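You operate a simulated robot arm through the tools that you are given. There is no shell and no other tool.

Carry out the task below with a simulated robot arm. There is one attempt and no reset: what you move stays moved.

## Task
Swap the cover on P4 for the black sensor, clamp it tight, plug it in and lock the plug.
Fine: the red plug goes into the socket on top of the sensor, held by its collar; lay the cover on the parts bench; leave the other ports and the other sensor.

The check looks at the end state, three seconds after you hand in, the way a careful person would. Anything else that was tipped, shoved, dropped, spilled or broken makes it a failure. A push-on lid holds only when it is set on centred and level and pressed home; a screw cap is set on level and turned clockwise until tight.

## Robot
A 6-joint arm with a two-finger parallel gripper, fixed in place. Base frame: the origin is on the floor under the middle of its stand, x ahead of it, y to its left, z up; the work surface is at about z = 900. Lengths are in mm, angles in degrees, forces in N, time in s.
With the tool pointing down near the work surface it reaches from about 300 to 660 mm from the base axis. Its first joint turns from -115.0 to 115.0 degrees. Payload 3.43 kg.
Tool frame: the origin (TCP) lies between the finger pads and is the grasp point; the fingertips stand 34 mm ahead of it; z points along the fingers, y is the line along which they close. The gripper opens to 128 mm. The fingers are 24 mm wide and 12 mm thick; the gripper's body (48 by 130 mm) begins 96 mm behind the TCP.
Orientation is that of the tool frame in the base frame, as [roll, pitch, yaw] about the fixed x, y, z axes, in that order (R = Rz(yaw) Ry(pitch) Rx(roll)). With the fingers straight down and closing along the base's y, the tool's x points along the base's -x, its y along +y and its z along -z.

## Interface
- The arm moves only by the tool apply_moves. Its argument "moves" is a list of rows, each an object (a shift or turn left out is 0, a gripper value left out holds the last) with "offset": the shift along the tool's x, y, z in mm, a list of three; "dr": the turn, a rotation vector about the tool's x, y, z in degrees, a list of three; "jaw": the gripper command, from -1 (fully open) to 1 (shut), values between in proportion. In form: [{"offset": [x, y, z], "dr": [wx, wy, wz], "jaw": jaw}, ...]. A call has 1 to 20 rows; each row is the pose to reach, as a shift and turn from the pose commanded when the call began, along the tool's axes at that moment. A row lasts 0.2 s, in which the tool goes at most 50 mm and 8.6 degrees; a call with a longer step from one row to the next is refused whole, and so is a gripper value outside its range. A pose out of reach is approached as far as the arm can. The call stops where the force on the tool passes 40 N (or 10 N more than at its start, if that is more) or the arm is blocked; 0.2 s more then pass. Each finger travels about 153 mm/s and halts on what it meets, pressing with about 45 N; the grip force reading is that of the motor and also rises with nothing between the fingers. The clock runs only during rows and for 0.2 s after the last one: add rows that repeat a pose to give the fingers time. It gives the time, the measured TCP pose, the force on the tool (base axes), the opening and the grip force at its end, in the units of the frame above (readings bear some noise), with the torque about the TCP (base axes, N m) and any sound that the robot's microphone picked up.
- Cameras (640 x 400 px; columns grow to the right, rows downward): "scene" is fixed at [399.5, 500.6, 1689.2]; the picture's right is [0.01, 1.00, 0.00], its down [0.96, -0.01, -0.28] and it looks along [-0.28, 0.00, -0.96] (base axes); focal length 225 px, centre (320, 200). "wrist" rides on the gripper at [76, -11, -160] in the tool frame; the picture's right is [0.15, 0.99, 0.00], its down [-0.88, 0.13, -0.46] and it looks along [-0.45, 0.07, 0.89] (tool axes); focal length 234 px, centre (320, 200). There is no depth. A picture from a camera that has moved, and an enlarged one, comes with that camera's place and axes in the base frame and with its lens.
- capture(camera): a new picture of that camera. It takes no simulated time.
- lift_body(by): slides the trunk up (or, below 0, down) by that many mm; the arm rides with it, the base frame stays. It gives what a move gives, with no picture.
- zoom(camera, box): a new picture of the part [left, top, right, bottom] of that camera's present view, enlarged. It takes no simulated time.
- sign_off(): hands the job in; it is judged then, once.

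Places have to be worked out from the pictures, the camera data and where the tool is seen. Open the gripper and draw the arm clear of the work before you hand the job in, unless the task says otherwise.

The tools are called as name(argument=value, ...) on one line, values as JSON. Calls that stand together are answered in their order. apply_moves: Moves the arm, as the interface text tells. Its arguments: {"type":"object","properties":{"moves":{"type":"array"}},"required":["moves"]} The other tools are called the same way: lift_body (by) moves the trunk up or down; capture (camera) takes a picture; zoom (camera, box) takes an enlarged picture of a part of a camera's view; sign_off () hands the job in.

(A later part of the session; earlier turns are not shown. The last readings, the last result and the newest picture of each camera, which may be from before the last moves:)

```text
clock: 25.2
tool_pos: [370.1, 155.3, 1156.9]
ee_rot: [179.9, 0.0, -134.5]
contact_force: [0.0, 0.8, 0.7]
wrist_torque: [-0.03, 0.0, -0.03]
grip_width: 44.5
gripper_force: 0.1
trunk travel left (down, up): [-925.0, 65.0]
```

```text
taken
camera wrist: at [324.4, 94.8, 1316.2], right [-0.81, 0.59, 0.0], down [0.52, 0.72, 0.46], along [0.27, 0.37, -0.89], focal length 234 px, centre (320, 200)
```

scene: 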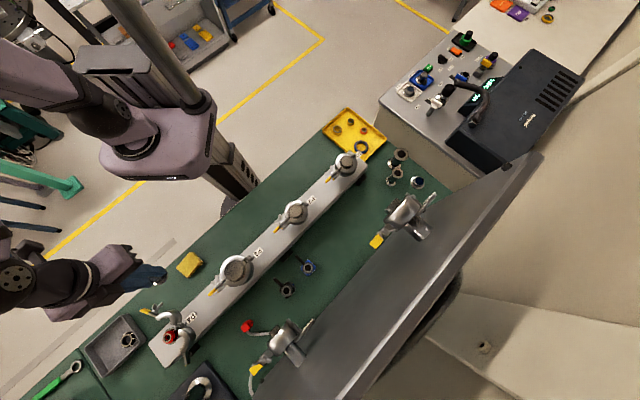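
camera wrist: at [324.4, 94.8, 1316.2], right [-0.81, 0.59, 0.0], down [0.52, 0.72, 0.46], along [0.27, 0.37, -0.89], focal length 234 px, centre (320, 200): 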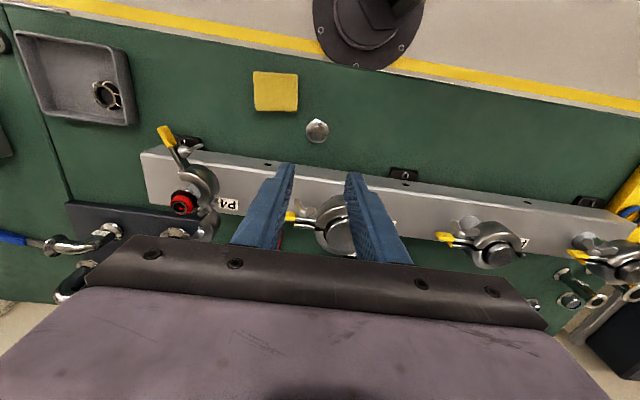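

The cover lies flat on the bench. Next is the black sensor, but port P6 on the sloping panel overhangs nearby around z≈1150, so I move to a high spot to see how much room there is.

apply_moves(moves=[{"offset": [-32, 21, -15], "dr": [0, 0, 0.5]}, {"offset": [-64, 42, -30], "dr": [0, 0, 0.5]}, {"offset": [-96, 63, -43], "dr": [0, 0, 0.5]}, {"offset": [-130, 84, -43], "dr": [0, 0, 0.5]}, {"offset": [-163, 104.6, -43], "dr": [0, 0, 0.5]}, {"offset": [-163, 104.6, -43], "dr": [0, 0, 0.5]}])

capture(camera="wrist")

zoom(camera="wrist", box=[240, 100, 420, 230])

zoom(camera="scene", box=[240, 260, 340, 390])

```text
clock: 26.6
tool_pos: [414.5, 345.5, 1198.3]
ee_rot: [180.0, 0.0, -135.1]
contact_force: [-0.4, 0.5, 0.6]
wrist_torque: [0.03, -0.01, -0.04]
grip_width: 44.6
gripper_force: 0.0
trunk travel left (down, up): [-925.0, 65.0]
```

```text
taken
camera wrist: at [368.6, 283.5, 1358.3], right [-0.8, 0.6, 0.0], down [0.53, 0.71, 0.46], along [0.28, 0.37, -0.89], focal length 234 px, centre (320, 200)
```

wrist: 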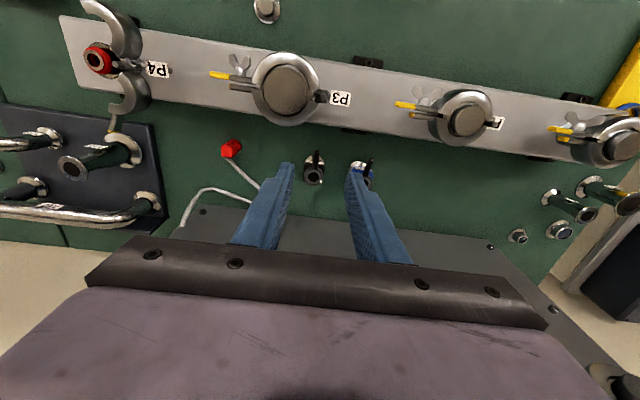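

```text
3.08 times, centred on (330, 165) of wrist
camera zoom: at [368.6, 283.5, 1358.3], right [-0.8, 0.6, 0.0], down [0.53, 0.71, 0.46], along [0.28, 0.37, -0.89], focal length 720 px, centre (289, 308)
```

zoom: 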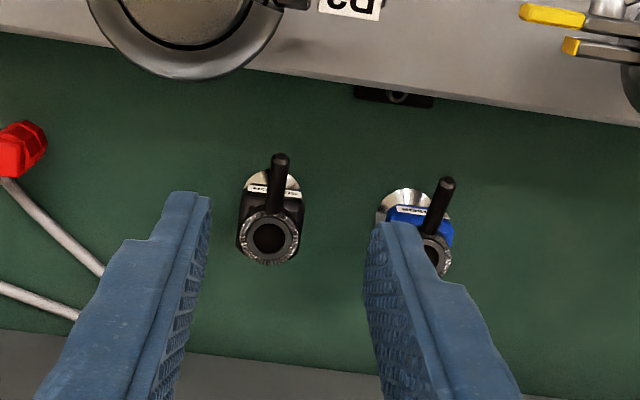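

```text
3.08 times, centred on (290, 325) of scene
camera zoom: at [399.5, 500.6, 1689.2], right [0.01, 1.0, 0.0], down [0.96, -0.01, -0.28], along [-0.28, 0.0, -0.96], focal length 694 px, centre (412, -185)
```

zoom: 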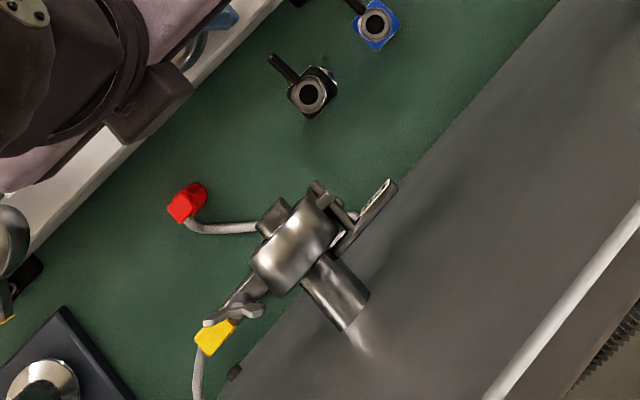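

P6's knob tip triangulates to about (528, 404, 1158), some 45 mm beyond the sensor axis. Tilting the tool about 8° back will keep the wrist clear of it. I take the sensor's collar centre as (468, 399.5, 975) and approach above it with the jaws at 64 mm.

apply_moves(moves=[{"offset": [-25, 0.2, 0], "dr": [0, -4, 0.1], "jaw": 0}, {"offset": [-50, 0.3, 15], "dr": [0, -8, 0.1], "jaw": 0}, {"offset": [-76, 0.5, 40], "dr": [0, -8, 0.1], "jaw": 0}, {"offset": [-76, 0.5, 75], "dr": [0, -8, 0.1], "jaw": 0}, {"offset": [-76, 0.5, 108], "dr": [0, -8, 0.1], "jaw": 0}, {"offset": [-76, 0.5, 108], "dr": [0, -8, 0.1], "jaw": 0}])

capture(camera="wrist")

zoom(camera="wrist", box=[250, 110, 400, 230])

zoom(camera="scene", box=[220, 230, 340, 370])

```text
clock: 28.0
tool_pos: [468.4, 399.5, 1089.3]
ee_rot: [180.0, 8.2, -135.2]
contact_force: [-1.1, 0.0, 0.0]
wrist_torque: [-0.04, 0.0, 0.0]
grip_width: 64.0
gripper_force: 0.0
trunk travel left (down, up): [-925.0, 65.0]
```

```text
taken
camera wrist: at [407.1, 323.2, 1236.0], right [-0.8, 0.6, -0.02], down [0.48, 0.66, 0.58], along [0.36, 0.45, -0.82], focal length 234 px, centre (320, 200)
```

wrist: 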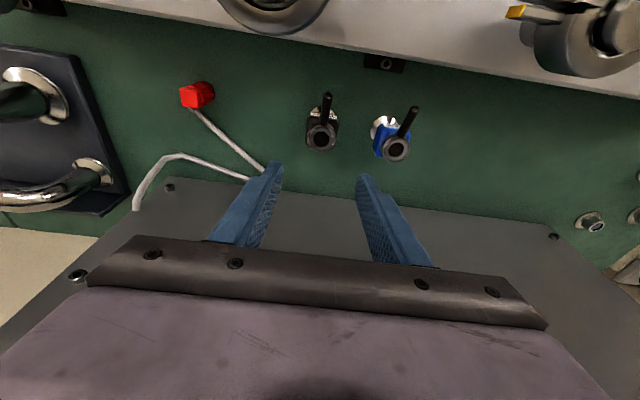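

```text
3.33 times, centred on (325, 170) of wrist
camera zoom: at [407.1, 323.2, 1236.0], right [-0.8, 0.6, -0.02], down [0.48, 0.66, 0.58], along [0.36, 0.45, -0.82], focal length 781 px, centre (303, 300)
```

zoom: 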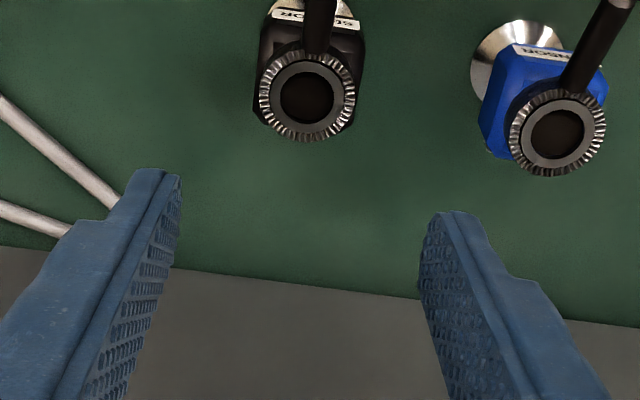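

```text
2.86 times, centred on (280, 300) of scene
camera zoom: at [399.5, 500.6, 1689.2], right [0.01, 1.0, 0.0], down [0.96, -0.01, -0.28], along [-0.28, 0.0, -0.96], focal length 644 px, centre (434, -86)
```

zoom: 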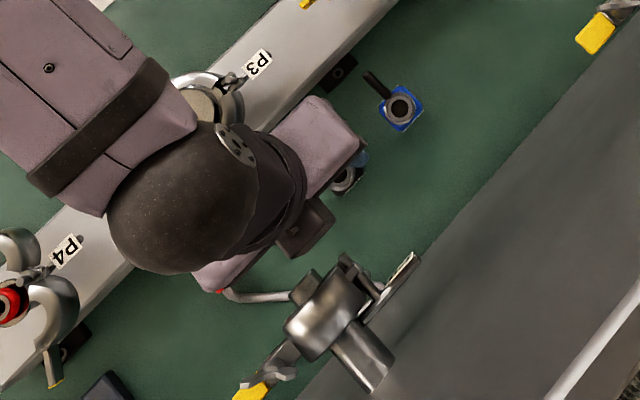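

The predicted and seen collar positions agree within 1 mm and the faces are square to the pads. I descend straight down to TCP z≈958, keeping the jaws open around the body.

apply_moves(moves=[{"offset": [5.6, -0.8, 39.6], "jaw": 0}, {"offset": [11.1, -0.8, 79.2], "jaw": 0}, {"offset": [15.3, -0.8, 108.9], "jaw": 0}, {"offset": [18.2, -0.8, 129.7], "jaw": 0}, {"offset": [18.2, -0.8, 129.7], "jaw": 0}])

capture(camera="wrist")

zoom(camera="wrist", box=[250, 110, 400, 230])

zoom(camera="scene", box=[220, 230, 340, 370])

```text
clock: 29.2
tool_pos: [469.5, 401.3, 958.7]
ee_rot: [180.0, 8.2, -135.2]
contact_force: [0.1, -0.2, 0.0]
wrist_torque: [-0.02, 0.03, -0.02]
grip_width: 64.1
gripper_force: 0.0
trunk travel left (down, up): [-925.0, 65.0]
```

```text
taken
camera wrist: at [409.1, 325.2, 1106.1], right [-0.8, 0.6, -0.02], down [0.48, 0.66, 0.58], along [0.36, 0.45, -0.82], focal length 234 px, centre (320, 200)
```

wrist: 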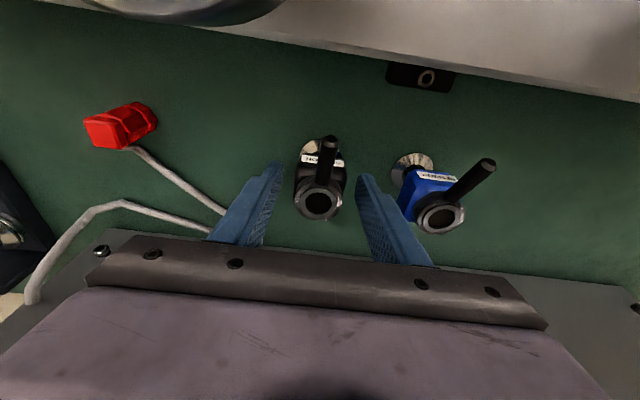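

```text
3.33 times, centred on (325, 170) of wrist
camera zoom: at [409.1, 325.2, 1106.1], right [-0.8, 0.6, -0.02], down [0.48, 0.66, 0.58], along [0.36, 0.45, -0.82], focal length 781 px, centre (303, 300)
```

zoom: 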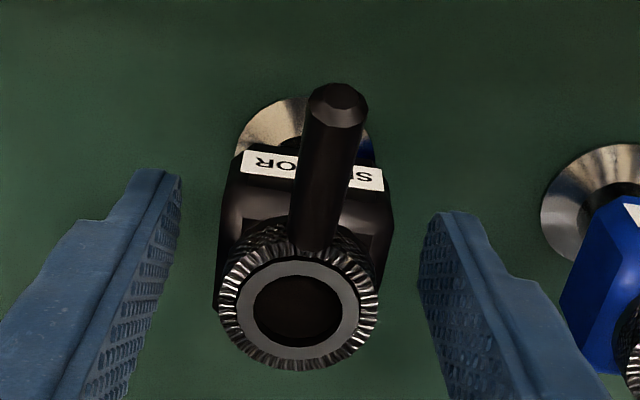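

```text
2.86 times, centred on (280, 300) of scene
camera zoom: at [399.5, 500.6, 1689.2], right [0.01, 1.0, 0.0], down [0.96, -0.01, -0.28], along [-0.28, 0.0, -0.96], focal length 644 px, centre (434, -86)
```

zoom: 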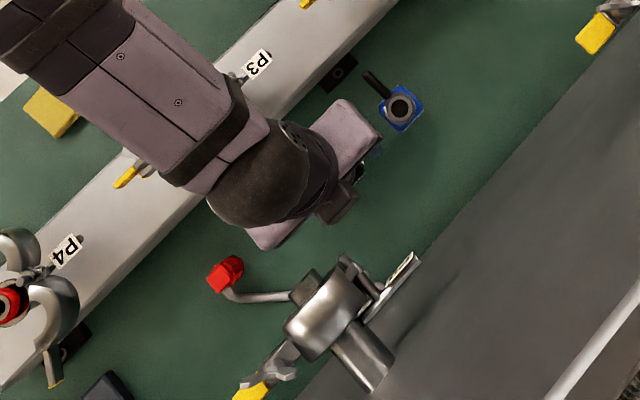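

The sensor body stands centred between the pads, with the rod running between the fingers. I close the gripper on the body.

apply_moves(moves=[{"offset": [0, 0, 0], "jaw": 1}, {"offset": [0, 0, 0], "jaw": 1}, {"offset": [0, 0, 0], "jaw": 1}])

zoom(camera="wrist", box=[250, 110, 400, 230])

```text
clock: 30.0
tool_pos: [469.7, 401.6, 959.3]
ee_rot: [179.9, 8.2, -135.2]
contact_force: [0.8, -0.9, -0.5]
wrist_torque: [0.0, -0.03, 0.0]
grip_width: 37.2
gripper_force: 44.8
trunk travel left (down, up): [-925.0, 65.0]
```

```text
3.33 times, centred on (325, 170) of wrist
camera zoom: at [409.3, 325.3, 1106.1], right [-0.8, 0.6, -0.02], down [0.48, 0.66, 0.58], along [0.36, 0.45, -0.82], focal length 781 px, centre (303, 300)
```

zoom: 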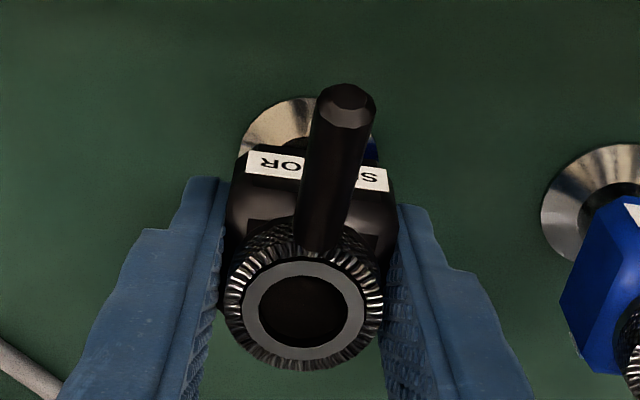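

Gripped at 37 mm with TCP about 59 mm above the sensor's base. I lift it straight up 210 mm, staying in the same clear column.

apply_moves(moves=[{"offset": [-1.4, 0, -10], "jaw": 1}, {"offset": [-5.7, 0, -39.6]}, {"offset": [-11.4, 0, -79.2]}, {"offset": [-17.1, 0, -118.8]}, {"offset": [-22.8, 0, -158.4]}, {"offset": [-30, 0, -207.9]}, {"offset": [-30, 0, -207.9]}])

capture(camera="wrist")

zoom(camera="scene", box=[200, 220, 340, 380])

```text
clock: 31.6
tool_pos: [466.7, 398.7, 1168.2]
ee_rot: [-180.0, 8.1, -135.3]
contact_force: [-0.5, 1.4, -2.0]
wrist_torque: [-0.02, -0.02, -0.03]
grip_width: 37.2
gripper_force: 45.2
trunk travel left (down, up): [-925.0, 65.0]
```

```text
taken
camera wrist: at [405.6, 322.7, 1316.4], right [-0.8, 0.6, -0.02], down [0.48, 0.66, 0.58], along [0.36, 0.45, -0.82], focal length 234 px, centre (320, 200)
```

wrist: 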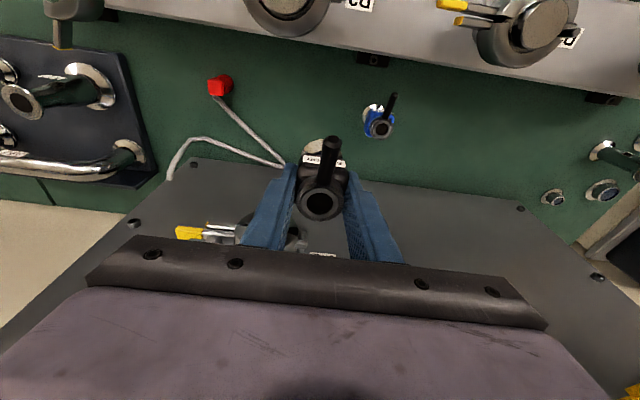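

```text
2.50 times, centred on (270, 300) of scene
camera zoom: at [399.5, 500.6, 1689.2], right [0.01, 1.0, 0.0], down [0.96, -0.01, -0.28], along [-0.28, 0.0, -0.96], focal length 564 px, centre (445, -50)
```

zoom: 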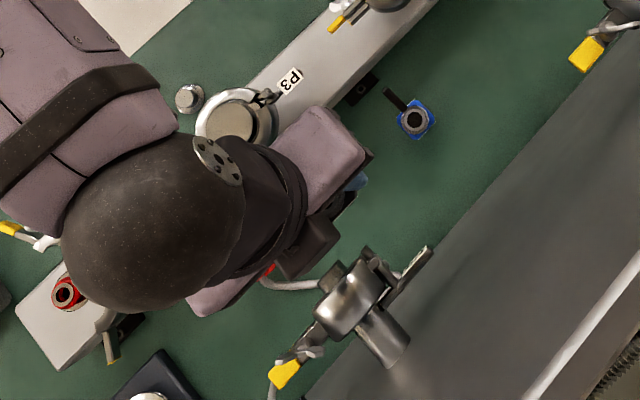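

The sensor is firmly held and upright. I first back away from P6 toward the manifold, then carry the sensor along to above P4 at the same height.

apply_moves(moves=[{"offset": [29.7, -0.1, -4.3], "jaw": 1}, {"offset": [59.4, -0.2, -8.6]}, {"offset": [68.8, -40.5, -9.9]}, {"offset": [78.3, -80.7, -11.3]}, {"offset": [87.7, -121, -12.6]}, {"offset": [97.2, -161.2, -14]}, {"offset": [106.6, -201.5, -15.4]}, {"offset": [116, -241.7, -16.7]}, {"offset": [125.5, -282, -18.1]}, {"offset": [125.5, -282, -18.1]}])

capture(camera="wrist")

zoom(camera="scene", box=[120, 270, 240, 390])

```text
clock: 33.8
tool_pos: [576.6, 109.5, 1169.2]
ee_rot: [-179.9, 8.2, -135.1]
contact_force: [0.6, -0.4, -2.3]
wrist_torque: [0.02, -0.05, 0.0]
grip_width: 37.1
gripper_force: 44.7
trunk travel left (down, up): [-925.0, 65.0]
```

```text
taken
camera wrist: at [515.1, 32.7, 1317.3], right [-0.8, 0.6, -0.02], down [0.48, 0.66, 0.58], along [0.36, 0.45, -0.82], focal length 234 px, centre (320, 200)
```

wrist: 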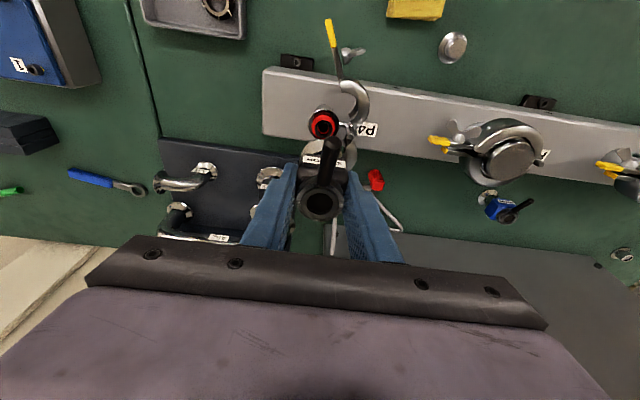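

```text
3.33 times, centred on (180, 330) of scene
camera zoom: at [399.5, 500.6, 1689.2], right [0.01, 1.0, 0.0], down [0.96, -0.01, -0.28], along [-0.28, 0.0, -0.96], focal length 751 px, centre (787, -233)
```

zoom: 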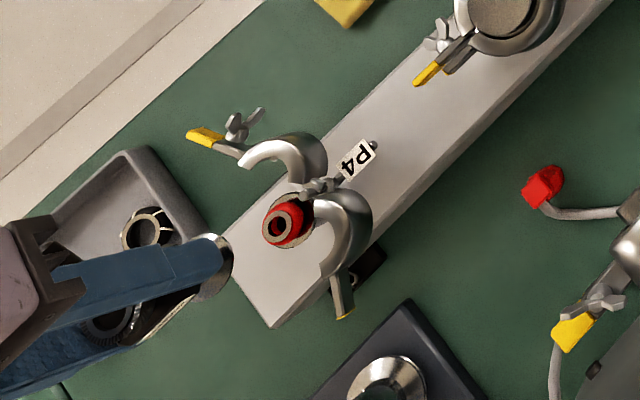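

The sensor hovers over P4. I zoom in to measure the red centring ring relative to the held sensor.

zoom(camera="wrist", box=[270, 90, 390, 230])

zoom(camera="scene", box=[150, 300, 210, 350])

```text
2.86 times, centred on (330, 160) of wrist
camera zoom: at [515.1, 32.7, 1317.3], right [-0.8, 0.6, -0.02], down [0.48, 0.66, 0.58], along [0.36, 0.45, -0.82], focal length 669 px, centre (291, 314)
```

zoom: 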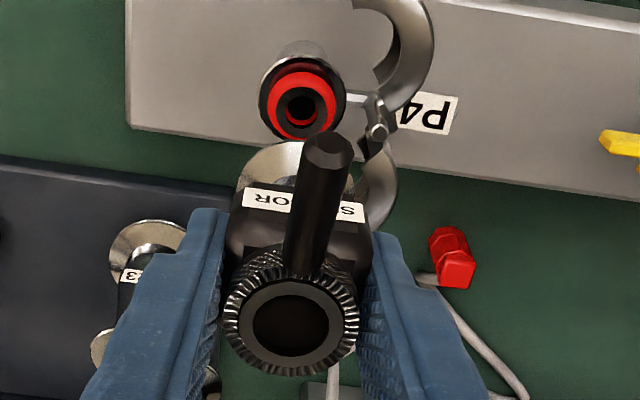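

```text
8.00 times, centred on (180, 325) of scene
camera zoom: at [399.5, 500.6, 1689.2], right [0.01, 1.0, 0.0], down [0.96, -0.01, -0.28], along [-0.28, 0.0, -0.96], focal length 1803 px, centre (1440, -800)
```

zoom: 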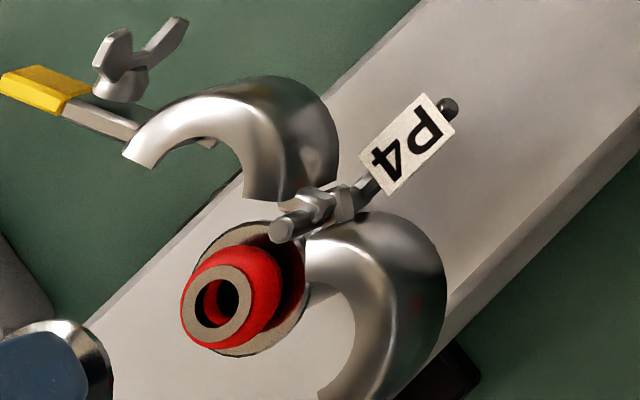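

By image the ring lies a few mm toward the robot of the sensor axis, and by the grip record about 1.5 mm. I split the difference and go down to about 25 mm above the seat, then look again.

apply_moves(moves=[{"offset": [5, 0.4, 25], "jaw": 1}, {"offset": [9.6, 0.7, 49.1]}, {"offset": [9.6, 0.7, 49.1]}])

zoom(camera="wrist", box=[270, 90, 390, 230])

zoom(camera="scene", box=[140, 300, 210, 350])

```text
clock: 34.6
tool_pos: [576.6, 107.7, 1120.1]
ee_rot: [180.0, 8.2, -135.3]
contact_force: [0.4, -0.1, -1.4]
wrist_torque: [0.01, -0.02, 0.0]
grip_width: 37.2
gripper_force: 45.4
trunk travel left (down, up): [-925.0, 65.0]
```

```text
2.86 times, centred on (330, 160) of wrist
camera zoom: at [514.9, 32.0, 1266.7], right [-0.8, 0.6, -0.02], down [0.48, 0.66, 0.58], along [0.36, 0.45, -0.82], focal length 669 px, centre (291, 314)
```

zoom: 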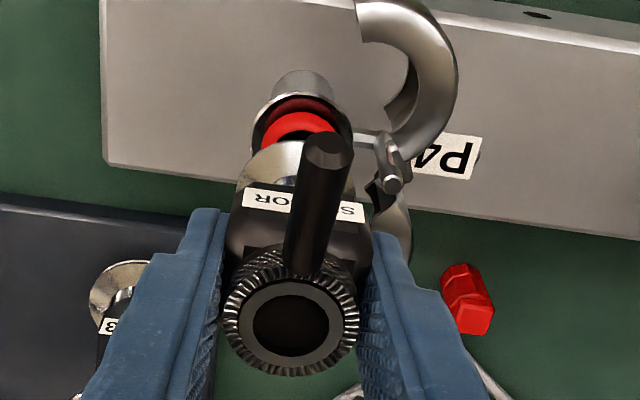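

```text
8.00 times, centred on (175, 325) of scene
camera zoom: at [399.5, 500.6, 1689.2], right [0.01, 1.0, 0.0], down [0.96, -0.01, -0.28], along [-0.28, 0.0, -0.96], focal length 1803 px, centre (1480, -800)
```

zoom: 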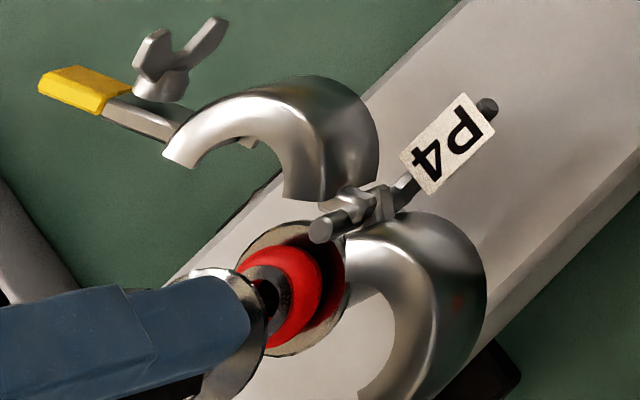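

I need a finer comparison of the two flanges, so I zoom both cameras tightly on the gap.

zoom(camera="scene", box=[158, 308, 192, 348])

zoom(camera="wrist", box=[295, 110, 355, 170])

```text
10.00 times, centred on (175, 328) of scene
camera zoom: at [399.5, 500.6, 1689.2], right [0.01, 1.0, 0.0], down [0.96, -0.01, -0.28], along [-0.28, 0.0, -0.96], focal length 2254 px, centre (1770, -1080)
```

zoom: 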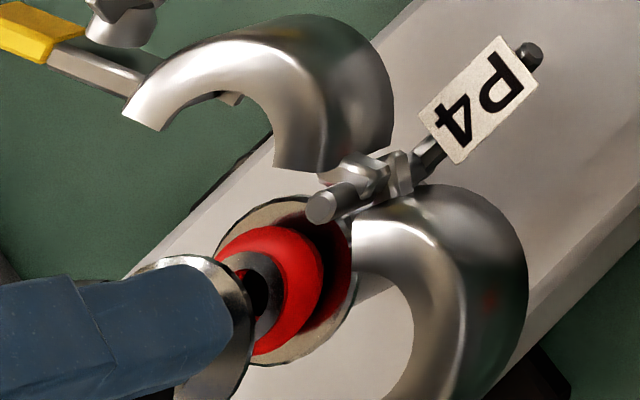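

```text
6.67 times, centred on (325, 140) of wrist
camera zoom: at [514.9, 32.0, 1266.7], right [-0.8, 0.6, -0.02], down [0.48, 0.66, 0.58], along [0.36, 0.45, -0.82], focal length 1561 px, centre (287, 600)
```

zoom: 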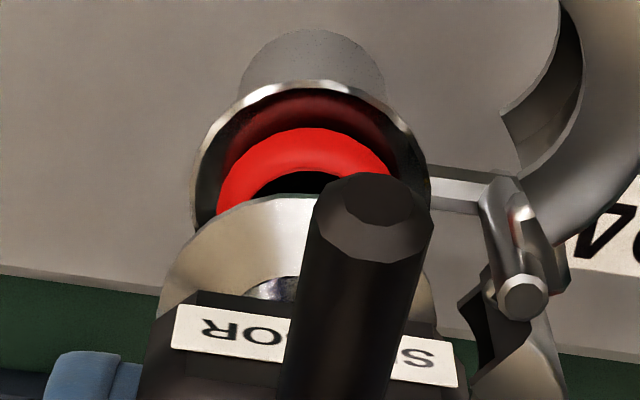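

Comparing the two flange outlines from both cameras, the port lies about 1.3 mm toward the hinge and about 1.3 mm toward the robot of the sensor axis. I apply that and go down another 12 mm.

apply_moves(moves=[{"offset": [1.3, 1.3, 0], "jaw": 1}, {"offset": [3, 1.3, 11.7]}, {"offset": [3, 1.3, 11.7]}])

zoom(camera="scene", box=[158, 308, 192, 348])

zoom(camera="wrist", box=[295, 110, 355, 170])

```text
clock: 35.4
tool_pos: [574.0, 108.7, 1106.3]
ee_rot: [179.9, 8.2, -135.2]
contact_force: [0.2, 0.0, -1.6]
wrist_torque: [0.03, 0.01, -0.03]
grip_width: 37.1
gripper_force: 44.8
trunk travel left (down, up): [-925.0, 65.0]
```

```text
10.00 times, centred on (175, 328) of scene
camera zoom: at [399.5, 500.6, 1689.2], right [0.01, 1.0, 0.0], down [0.96, -0.01, -0.28], along [-0.28, 0.0, -0.96], focal length 2254 px, centre (1770, -1080)
```

zoom: 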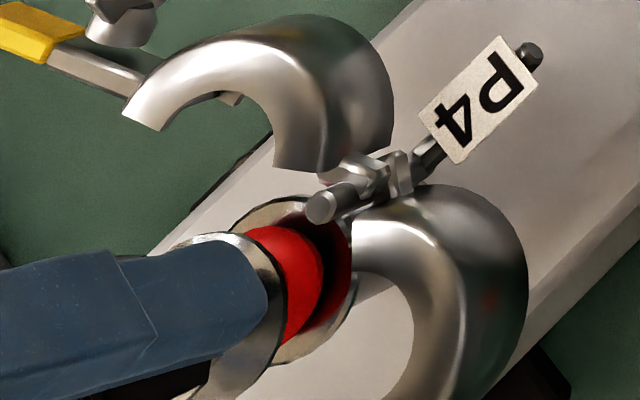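

```text
6.67 times, centred on (325, 140) of wrist
camera zoom: at [513.0, 32.1, 1254.7], right [-0.8, 0.6, -0.02], down [0.48, 0.66, 0.58], along [0.36, 0.45, -0.82], focal length 1561 px, centre (287, 600)
```

zoom: 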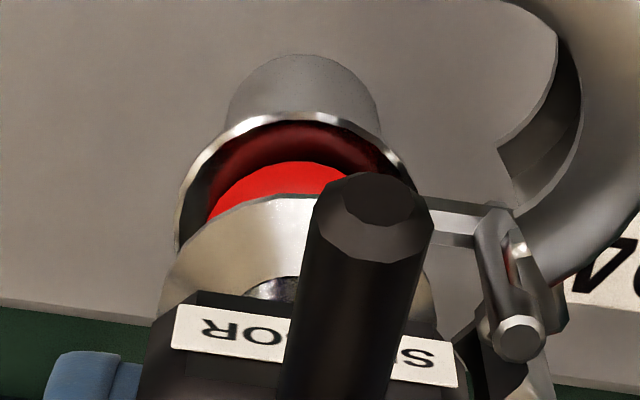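

The two outlines now agree within about a millimetre. I shift 0.8 mm toward the robot and lower in small steps, watching the force; full seating should come near TCP z≈1094.

apply_moves(moves=[{"offset": [1.2, 0, 2], "jaw": 1}, {"offset": [1.5, 0, 4]}, {"offset": [1.8, 0, 6]}, {"offset": [1.8, 0, 6]}])

```text
clock: 36.4
tool_pos: [573.9, 108.0, 1101.4]
ee_rot: [180.0, 8.2, -135.2]
contact_force: [0.2, 0.3, -1.9]
wrist_torque: [0.02, 0.04, 0.02]
grip_width: 37.0
gripper_force: 44.1
trunk travel left (down, up): [-925.0, 65.0]
```

zoom(camera="scene", box=[158, 308, 192, 348])

zoom(camera="wrist", box=[295, 110, 355, 170])

apply_moves(moves=[{"offset": [0.3, 0, 2], "jaw": 1}, {"offset": [0.4, 0, 3]}, {"offset": [0.6, 0, 4]}])

```text
10.00 times, centred on (175, 328) of scene
camera zoom: at [399.5, 500.6, 1689.2], right [0.01, 1.0, 0.0], down [0.96, -0.01, -0.28], along [-0.28, 0.0, -0.96], focal length 2254 px, centre (1770, -1080)
```

zoom: 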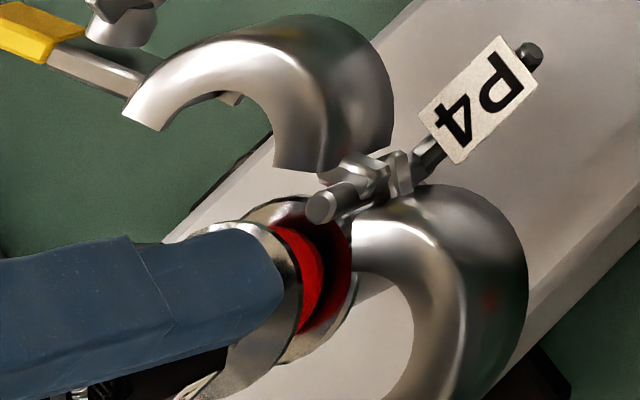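

```text
6.67 times, centred on (325, 140) of wrist
camera zoom: at [512.0, 31.8, 1248.4], right [-0.8, 0.6, -0.02], down [0.48, 0.66, 0.58], along [0.36, 0.45, -0.82], focal length 1561 px, centre (287, 600)
```

zoom: 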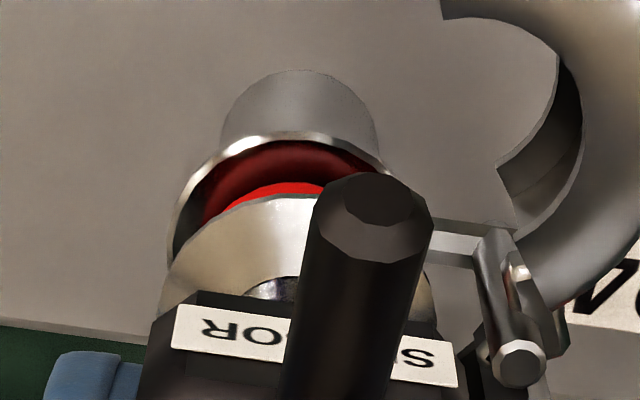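

```text
clock: 37.2
tool_pos: [574.9, 108.6, 1096.1]
ee_rot: [-179.9, 8.3, -135.2]
contact_force: [-0.1, -0.3, -1.5]
wrist_torque: [0.01, 0.0, 0.0]
grip_width: 37.3
gripper_force: 45.1
trunk travel left (down, up): [-925.0, 65.0]
```

No contact yet at 1096, so the bore is passing over the hub freely. I look once more and continue down slowly.

zoom(camera="scene", box=[158, 308, 192, 348])

apply_moves(moves=[{"offset": [0.2, 0, 1.5], "jaw": 1}, {"offset": [0.4, 0, 3]}])

zoom(camera="wrist", box=[295, 110, 355, 170])

```text
10.00 times, centred on (175, 328) of scene
camera zoom: at [399.5, 500.6, 1689.2], right [0.01, 1.0, 0.0], down [0.96, -0.01, -0.28], along [-0.28, 0.0, -0.96], focal length 2254 px, centre (1770, -1080)
```

zoom: 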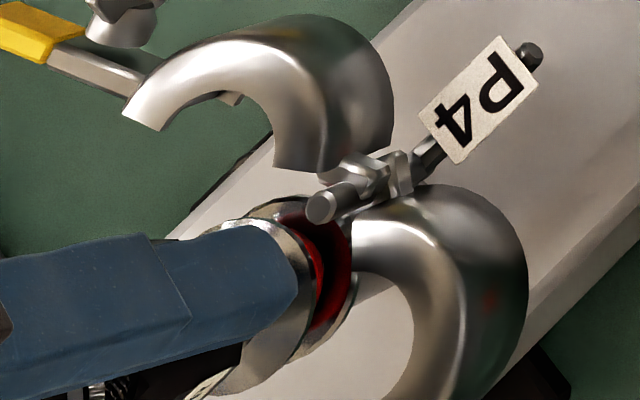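

```text
clock: 37.8
tool_pos: [572.7, 107.8, 1094.5]
ee_rot: [-179.9, 8.3, -135.2]
contact_force: [1.4, -2.0, 1.3]
wrist_torque: [-0.08, -0.03, 0.03]
grip_width: 37.0
gripper_force: 44.8
trunk travel left (down, up): [-925.0, 65.0]
```

```text
6.67 times, centred on (325, 140) of wrist
camera zoom: at [511.5, 31.1, 1241.1], right [-0.8, 0.6, -0.02], down [0.48, 0.66, 0.58], along [0.36, 0.45, -0.82], focal length 1561 px, centre (287, 600)
```

zoom: 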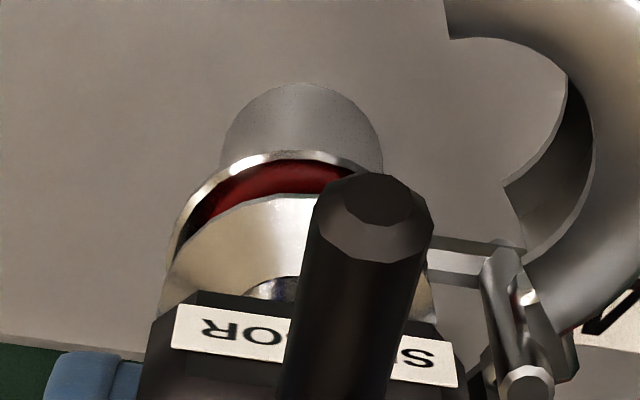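

Light contact begins right where the cover seated, with a small sideways push toward +u. I nudge 0.7 mm that way and press down a little further.

apply_moves(moves=[{"offset": [0, -0.7, 0], "jaw": 1}, {"offset": [0.1, -0.7, 1]}, {"offset": [0.2, -0.7, 2]}])

zoom(camera="wrist", box=[295, 110, 355, 170])

zoom(camera="scene", box=[158, 308, 192, 348])

```text
clock: 38.6
tool_pos: [573.3, 107.6, 1092.3]
ee_rot: [-179.9, 8.3, -135.2]
contact_force: [0.7, 0.0, 12.5]
wrist_torque: [0.01, 0.05, 0.02]
grip_width: 37.4
gripper_force: 45.3
trunk travel left (down, up): [-925.0, 65.0]
```

```text
6.67 times, centred on (325, 140) of wrist
camera zoom: at [511.6, 30.8, 1240.5], right [-0.8, 0.6, -0.02], down [0.48, 0.66, 0.58], along [0.36, 0.45, -0.82], focal length 1561 px, centre (287, 600)
```

zoom: 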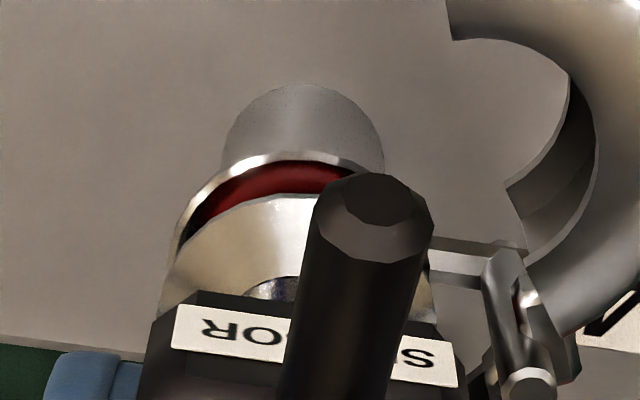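

```text
10.00 times, centred on (175, 328) of scene
camera zoom: at [399.5, 500.6, 1689.2], right [0.01, 1.0, 0.0], down [0.96, -0.01, -0.28], along [-0.28, 0.0, -0.96], focal length 2254 px, centre (1770, -1080)
```

zoom: 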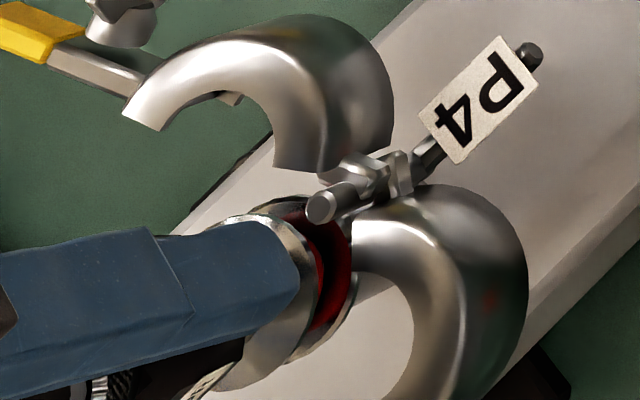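

Now 12.5 N straight up with no side force or torque: the sensor is seated level on the ring. I ease off the push, open the jaws a bit and look before withdrawing.

apply_moves(moves=[{"offset": [-0.1, 0, -1], "jaw": 1}, {"offset": [-0.1, 0, -1], "jaw": 0.25}, {"offset": [-0.1, 0, -1], "jaw": 0.25}])

zoom(camera="wrist", box=[270, 90, 390, 230])

zoom(camera="scene", box=[140, 300, 210, 360])

```text
clock: 39.4
tool_pos: [572.2, 106.9, 1092.3]
ee_rot: [-179.9, 8.2, -135.2]
contact_force: [0.1, -1.0, -0.7]
wrist_torque: [0.02, 0.04, 0.04]
grip_width: 48.3
gripper_force: 0.0
trunk travel left (down, up): [-925.0, 65.0]
```

```text
2.86 times, centred on (330, 160) of wrist
camera zoom: at [512.0, 31.0, 1240.0], right [-0.8, 0.6, -0.02], down [0.48, 0.66, 0.58], along [0.36, 0.45, -0.82], focal length 669 px, centre (291, 314)
```

zoom: 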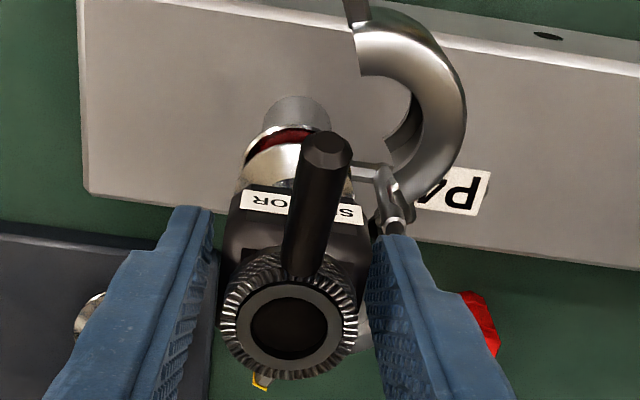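

```text
6.67 times, centred on (175, 330) of scene
camera zoom: at [399.5, 500.6, 1689.2], right [0.01, 1.0, 0.0], down [0.96, -0.01, -0.28], along [-0.28, 0.0, -0.96], focal length 1503 px, centre (1287, -667)
```

zoom: 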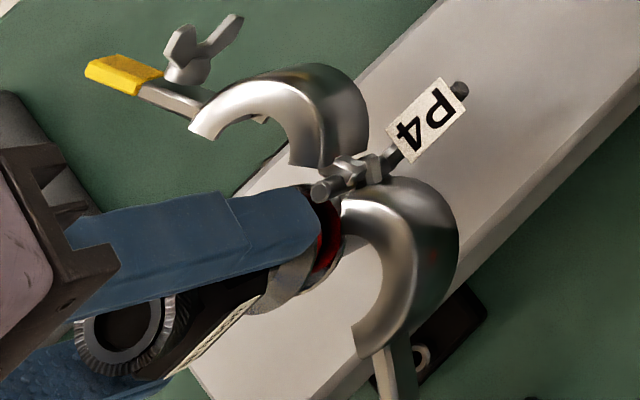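

The sensor stands by itself on P4. I withdraw straight up and then look from above.

apply_moves(moves=[{"offset": [-1.4, 0, -9.9], "jaw": 0.25}, {"offset": [-6, 0, -42], "jaw": 0.25}, {"offset": [-12, 0, -84], "jaw": 0.25}, {"offset": [-18, 0, -125], "jaw": 0.25}, {"offset": [-18, 0, -125], "dr": [0, 8.2, 0], "jaw": 0.25}])

capture(camera="wrist")

zoom(camera="scene", box=[140, 290, 220, 370])

```text
clock: 40.6
tool_pos: [576.9, 109.5, 1217.1]
ee_rot: [-180.0, -0.2, -135.1]
contact_force: [0.4, -0.7, -0.2]
wrist_torque: [-0.02, 0.03, 0.0]
grip_width: 47.6
gripper_force: 0.0
trunk travel left (down, up): [-925.0, 65.0]
```

```text
taken
camera wrist: at [531.4, 49.3, 1376.7], right [-0.8, 0.6, 0.0], down [0.53, 0.71, 0.45], along [0.27, 0.36, -0.89], focal length 234 px, centre (320, 200)
```

wrist: 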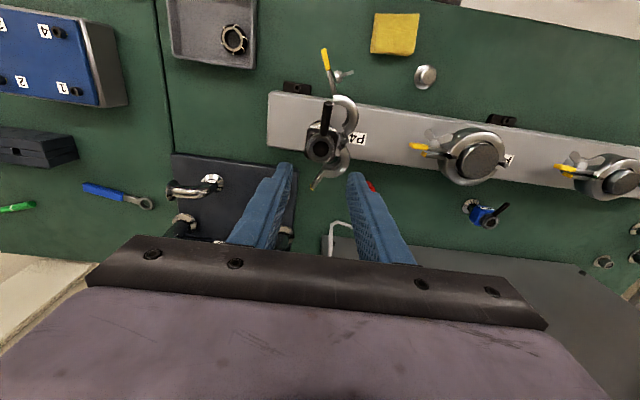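

```text
5.00 times, centred on (180, 330) of scene
camera zoom: at [399.5, 500.6, 1689.2], right [0.01, 1.0, 0.0], down [0.96, -0.01, -0.28], along [-0.28, 0.0, -0.96], focal length 1127 px, centre (1020, -450)
```

zoom: 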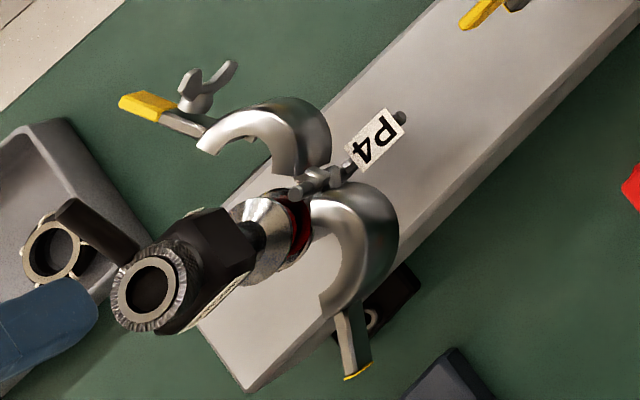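

The sensor looks upright on the port. Now the clamp: I'll push the far half closed with the shut fingers, so I move over to the outside of its ear near (614, 172) and stop with the tips above it for a check.

apply_moves(moves=[{"offset": [-23, 6, 0], "jaw": 1}, {"offset": [-47, 12, 0], "jaw": 1}, {"offset": [-70, 18, 0], "jaw": 1}, {"offset": [-70, 18, 45], "jaw": 1}, {"offset": [-70, 18, 90], "jaw": 1}, {"offset": [-70, 18, 115], "jaw": 1}, {"offset": [-70, 18, 115], "jaw": 1}])

capture(camera="wrist")

zoom(camera="wrist", box=[250, 90, 400, 210])

zoom(camera="scene", box=[140, 290, 240, 390])

```text
clock: 42.2
tool_pos: [610.5, 170.8, 1103.3]
ee_rot: [-179.9, 0.0, -135.1]
contact_force: [-0.1, 0.1, -0.4]
wrist_torque: [-0.02, 0.01, 0.0]
grip_width: 0.2
gripper_force: 32.8
out of reach, approached as far as the arm can: row 3
trunk travel left (down, up): [-925.0, 65.0]
```

```text
taken
camera wrist: at [565.0, 110.3, 1262.2], right [-0.8, 0.6, 0.0], down [0.53, 0.71, 0.46], along [0.27, 0.36, -0.89], focal length 234 px, centre (320, 200)
```

wrist: 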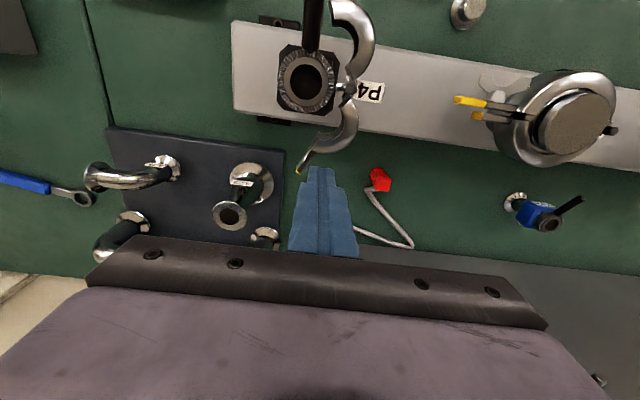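

```text
3.33 times, centred on (325, 150) of wrist
camera zoom: at [565.0, 110.3, 1262.2], right [-0.8, 0.6, 0.0], down [0.53, 0.71, 0.46], along [0.27, 0.36, -0.89], focal length 781 px, centre (303, 367)
```

zoom: 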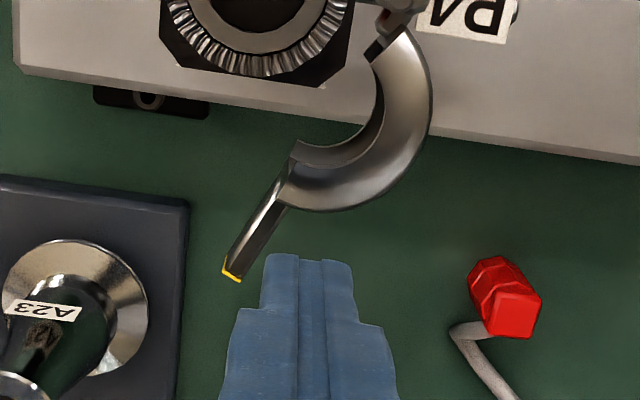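

```text
4.00 times, centred on (190, 340) of scene
camera zoom: at [399.5, 500.6, 1689.2], right [0.01, 1.0, 0.0], down [0.96, -0.01, -0.28], along [-0.28, 0.0, -0.96], focal length 902 px, centre (840, -360)
```

zoom: 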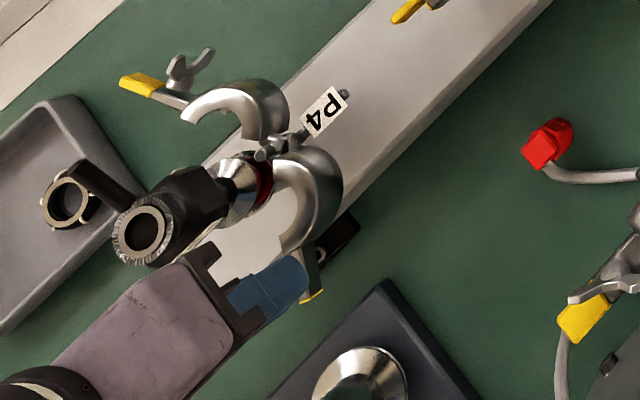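

In tool coordinates the ear lies about 13 mm from the finger centre, so I need to step about 8 mm outward before going down. I do that and lower the tips to z≈1023, beside the ear.

apply_moves(moves=[{"offset": [-5.5, 6, 0], "jaw": 1}, {"offset": [-5.5, 6, 25], "jaw": 1}, {"offset": [-5.5, 6, 46], "jaw": 1}, {"offset": [-5.5, 6, 46], "jaw": 1}])

zoom(camera="wrist", box=[250, 90, 400, 210])

zoom(camera="scene", box=[150, 300, 230, 370])

```text
clock: 43.2
tool_pos: [610.4, 180.5, 1055.9]
ee_rot: [-180.0, 0.0, -135.2]
contact_force: [-0.8, -0.1, 0.5]
wrist_torque: [0.01, 0.0, 0.02]
grip_width: 0.1
gripper_force: 33.3
trunk travel left (down, up): [-925.0, 65.0]
```

```text
3.33 times, centred on (325, 150) of wrist
camera zoom: at [564.3, 119.9, 1216.1], right [-0.8, 0.6, 0.0], down [0.53, 0.71, 0.46], along [0.27, 0.36, -0.89], focal length 781 px, centre (303, 367)
```

zoom: 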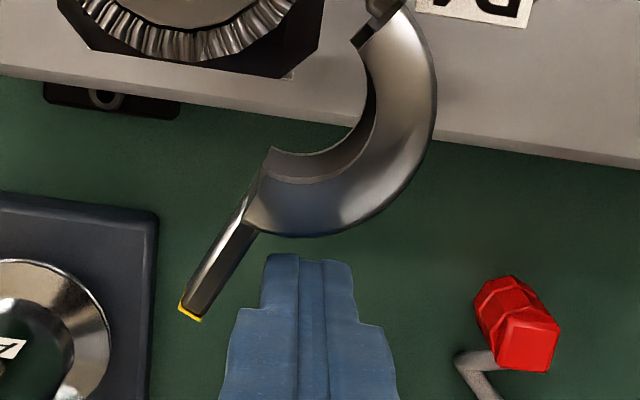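

```text
5.71 times, centred on (190, 335) of scene
camera zoom: at [399.5, 500.6, 1689.2], right [0.01, 1.0, 0.0], down [0.96, -0.01, -0.28], along [-0.28, 0.0, -0.96], focal length 1288 px, centre (1063, -571)
```

zoom: 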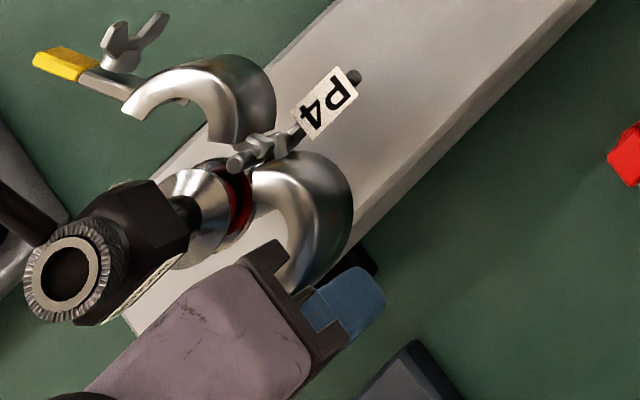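

The fingers are down just outside the ear with no contact. I sweep along an arc about the hinge, pushing the half inward, the first part now.

apply_moves(moves=[{"offset": [1.6, -9.7, 0], "jaw": 1}, {"offset": [4.4, -18.9, 0], "jaw": 1}, {"offset": [8.2, -27.8, 0], "jaw": 1}, {"offset": [13.1, -36.1, 0], "jaw": 1}])

zoom(camera="wrist", box=[250, 90, 400, 210])

zoom(camera="scene", box=[150, 300, 230, 370])

```text
clock: 44.2
tool_pos: [627.8, 143.7, 1058.2]
ee_rot: [179.9, 0.1, -135.2]
contact_force: [-0.6, -0.9, -0.3]
wrist_torque: [0.04, 0.0, 0.02]
grip_width: 0.1
gripper_force: 33.1
trunk travel left (down, up): [-925.0, 65.0]
```

```text
3.33 times, centred on (325, 150) of wrist
camera zoom: at [581.1, 83.0, 1217.6], right [-0.8, 0.6, 0.0], down [0.53, 0.71, 0.46], along [0.27, 0.36, -0.89], focal length 781 px, centre (303, 367)
```

zoom: 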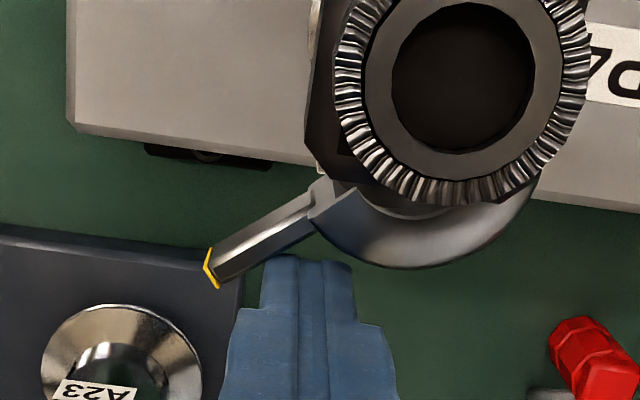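

```text
5.71 times, centred on (190, 335) of scene
camera zoom: at [399.5, 500.6, 1689.2], right [0.01, 1.0, 0.0], down [0.96, -0.01, -0.28], along [-0.28, 0.0, -0.96], focal length 1288 px, centre (1063, -571)
```

zoom: 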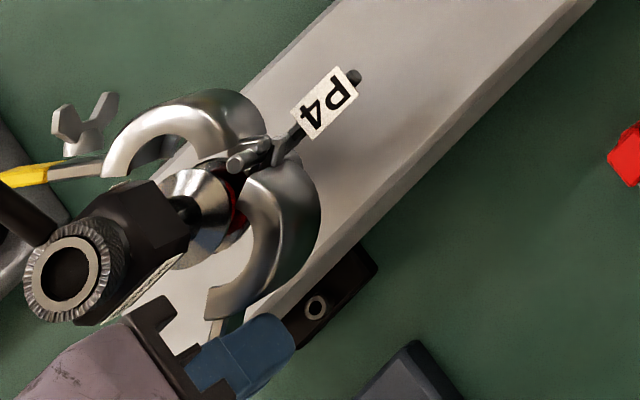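

Both halves move together, as if geared at the hinge. I continue the sweep further.

apply_moves(moves=[{"offset": [5.9, -7.6, 0], "jaw": 1}, {"offset": [12.6, -14.5, 0], "jaw": 1}, {"offset": [20.2, -20.5, 0], "jaw": 1}])

zoom(camera="wrist", box=[250, 90, 400, 210])

zoom(camera="scene", box=[140, 300, 220, 370])

```text
clock: 45.0
tool_pos: [625.6, 113.3, 1057.6]
ee_rot: [-179.9, 0.0, -135.2]
contact_force: [0.5, -0.8, 0.2]
wrist_torque: [0.0, -0.02, -0.02]
grip_width: 0.0
gripper_force: 32.8
trunk travel left (down, up): [-925.0, 65.0]
```

```text
3.33 times, centred on (325, 150) of wrist
camera zoom: at [580.3, 53.1, 1217.3], right [-0.8, 0.6, 0.0], down [0.53, 0.71, 0.46], along [0.27, 0.36, -0.89], focal length 781 px, centre (303, 367)
```

zoom: 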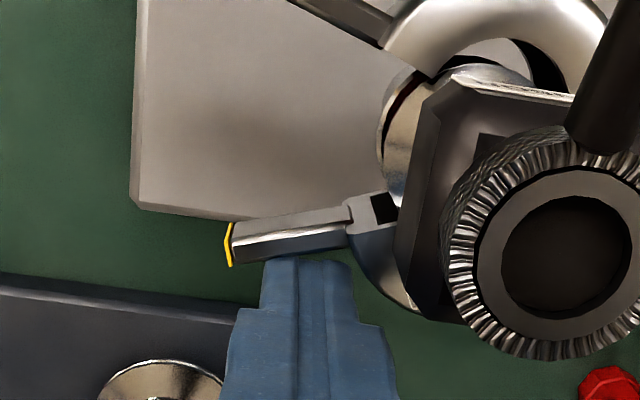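

```text
5.71 times, centred on (180, 335) of scene
camera zoom: at [399.5, 500.6, 1689.2], right [0.01, 1.0, 0.0], down [0.96, -0.01, -0.28], along [-0.28, 0.0, -0.96], focal length 1288 px, centre (1120, -571)
```

zoom: 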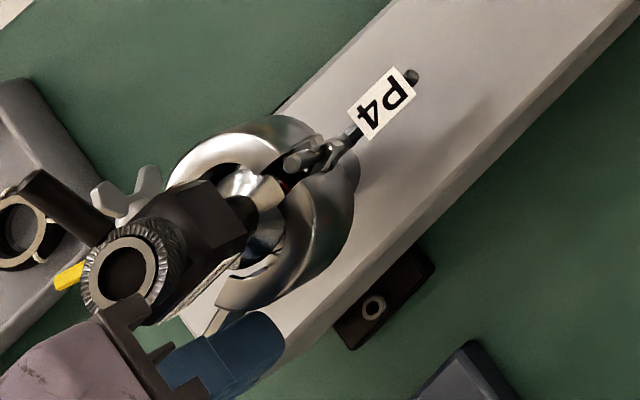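

Each half is now roughly 16° from closed. I keep pushing the ear in gently and check again before contact.

apply_moves(moves=[{"offset": [5.8, -3.7, 0], "jaw": 1}, {"offset": [11.9, -6.9, 0], "jaw": 1}, {"offset": [15.7, -8.5, 0], "jaw": 1}])

zoom(camera="wrist", box=[250, 70, 420, 210])

zoom(camera="scene", box=[140, 300, 220, 370])

```text
clock: 45.8
tool_pos: [622.4, 96.5, 1056.0]
ee_rot: [-179.9, 0.0, -135.2]
contact_force: [-0.8, 0.4, 0.1]
wrist_torque: [-0.01, 0.01, -0.01]
grip_width: 0.1
gripper_force: 33.4
trunk travel left (down, up): [-925.0, 65.0]
```

```text
2.86 times, centred on (335, 140) of wrist
camera zoom: at [576.2, 35.4, 1217.3], right [-0.8, 0.6, 0.0], down [0.53, 0.71, 0.46], along [0.27, 0.36, -0.89], focal length 669 px, centre (277, 371)
```

zoom: 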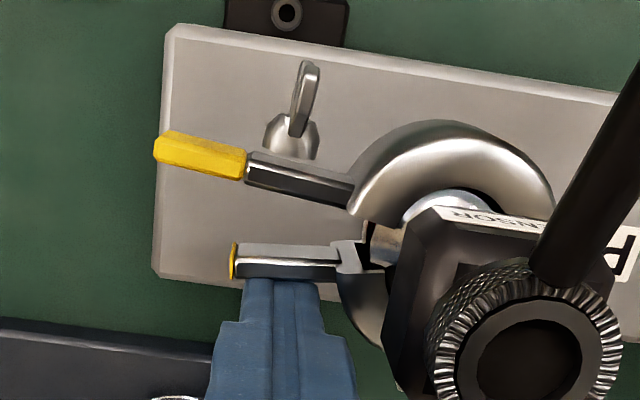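

```text
5.71 times, centred on (180, 335) of scene
camera zoom: at [399.5, 500.6, 1689.2], right [0.01, 1.0, 0.0], down [0.96, -0.01, -0.28], along [-0.28, 0.0, -0.96], focal length 1288 px, centre (1120, -571)
```

zoom: 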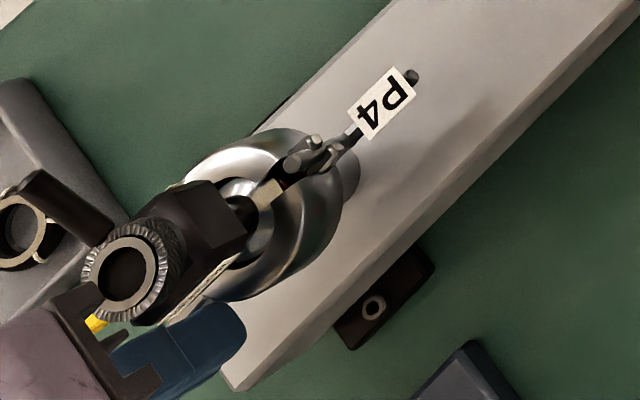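

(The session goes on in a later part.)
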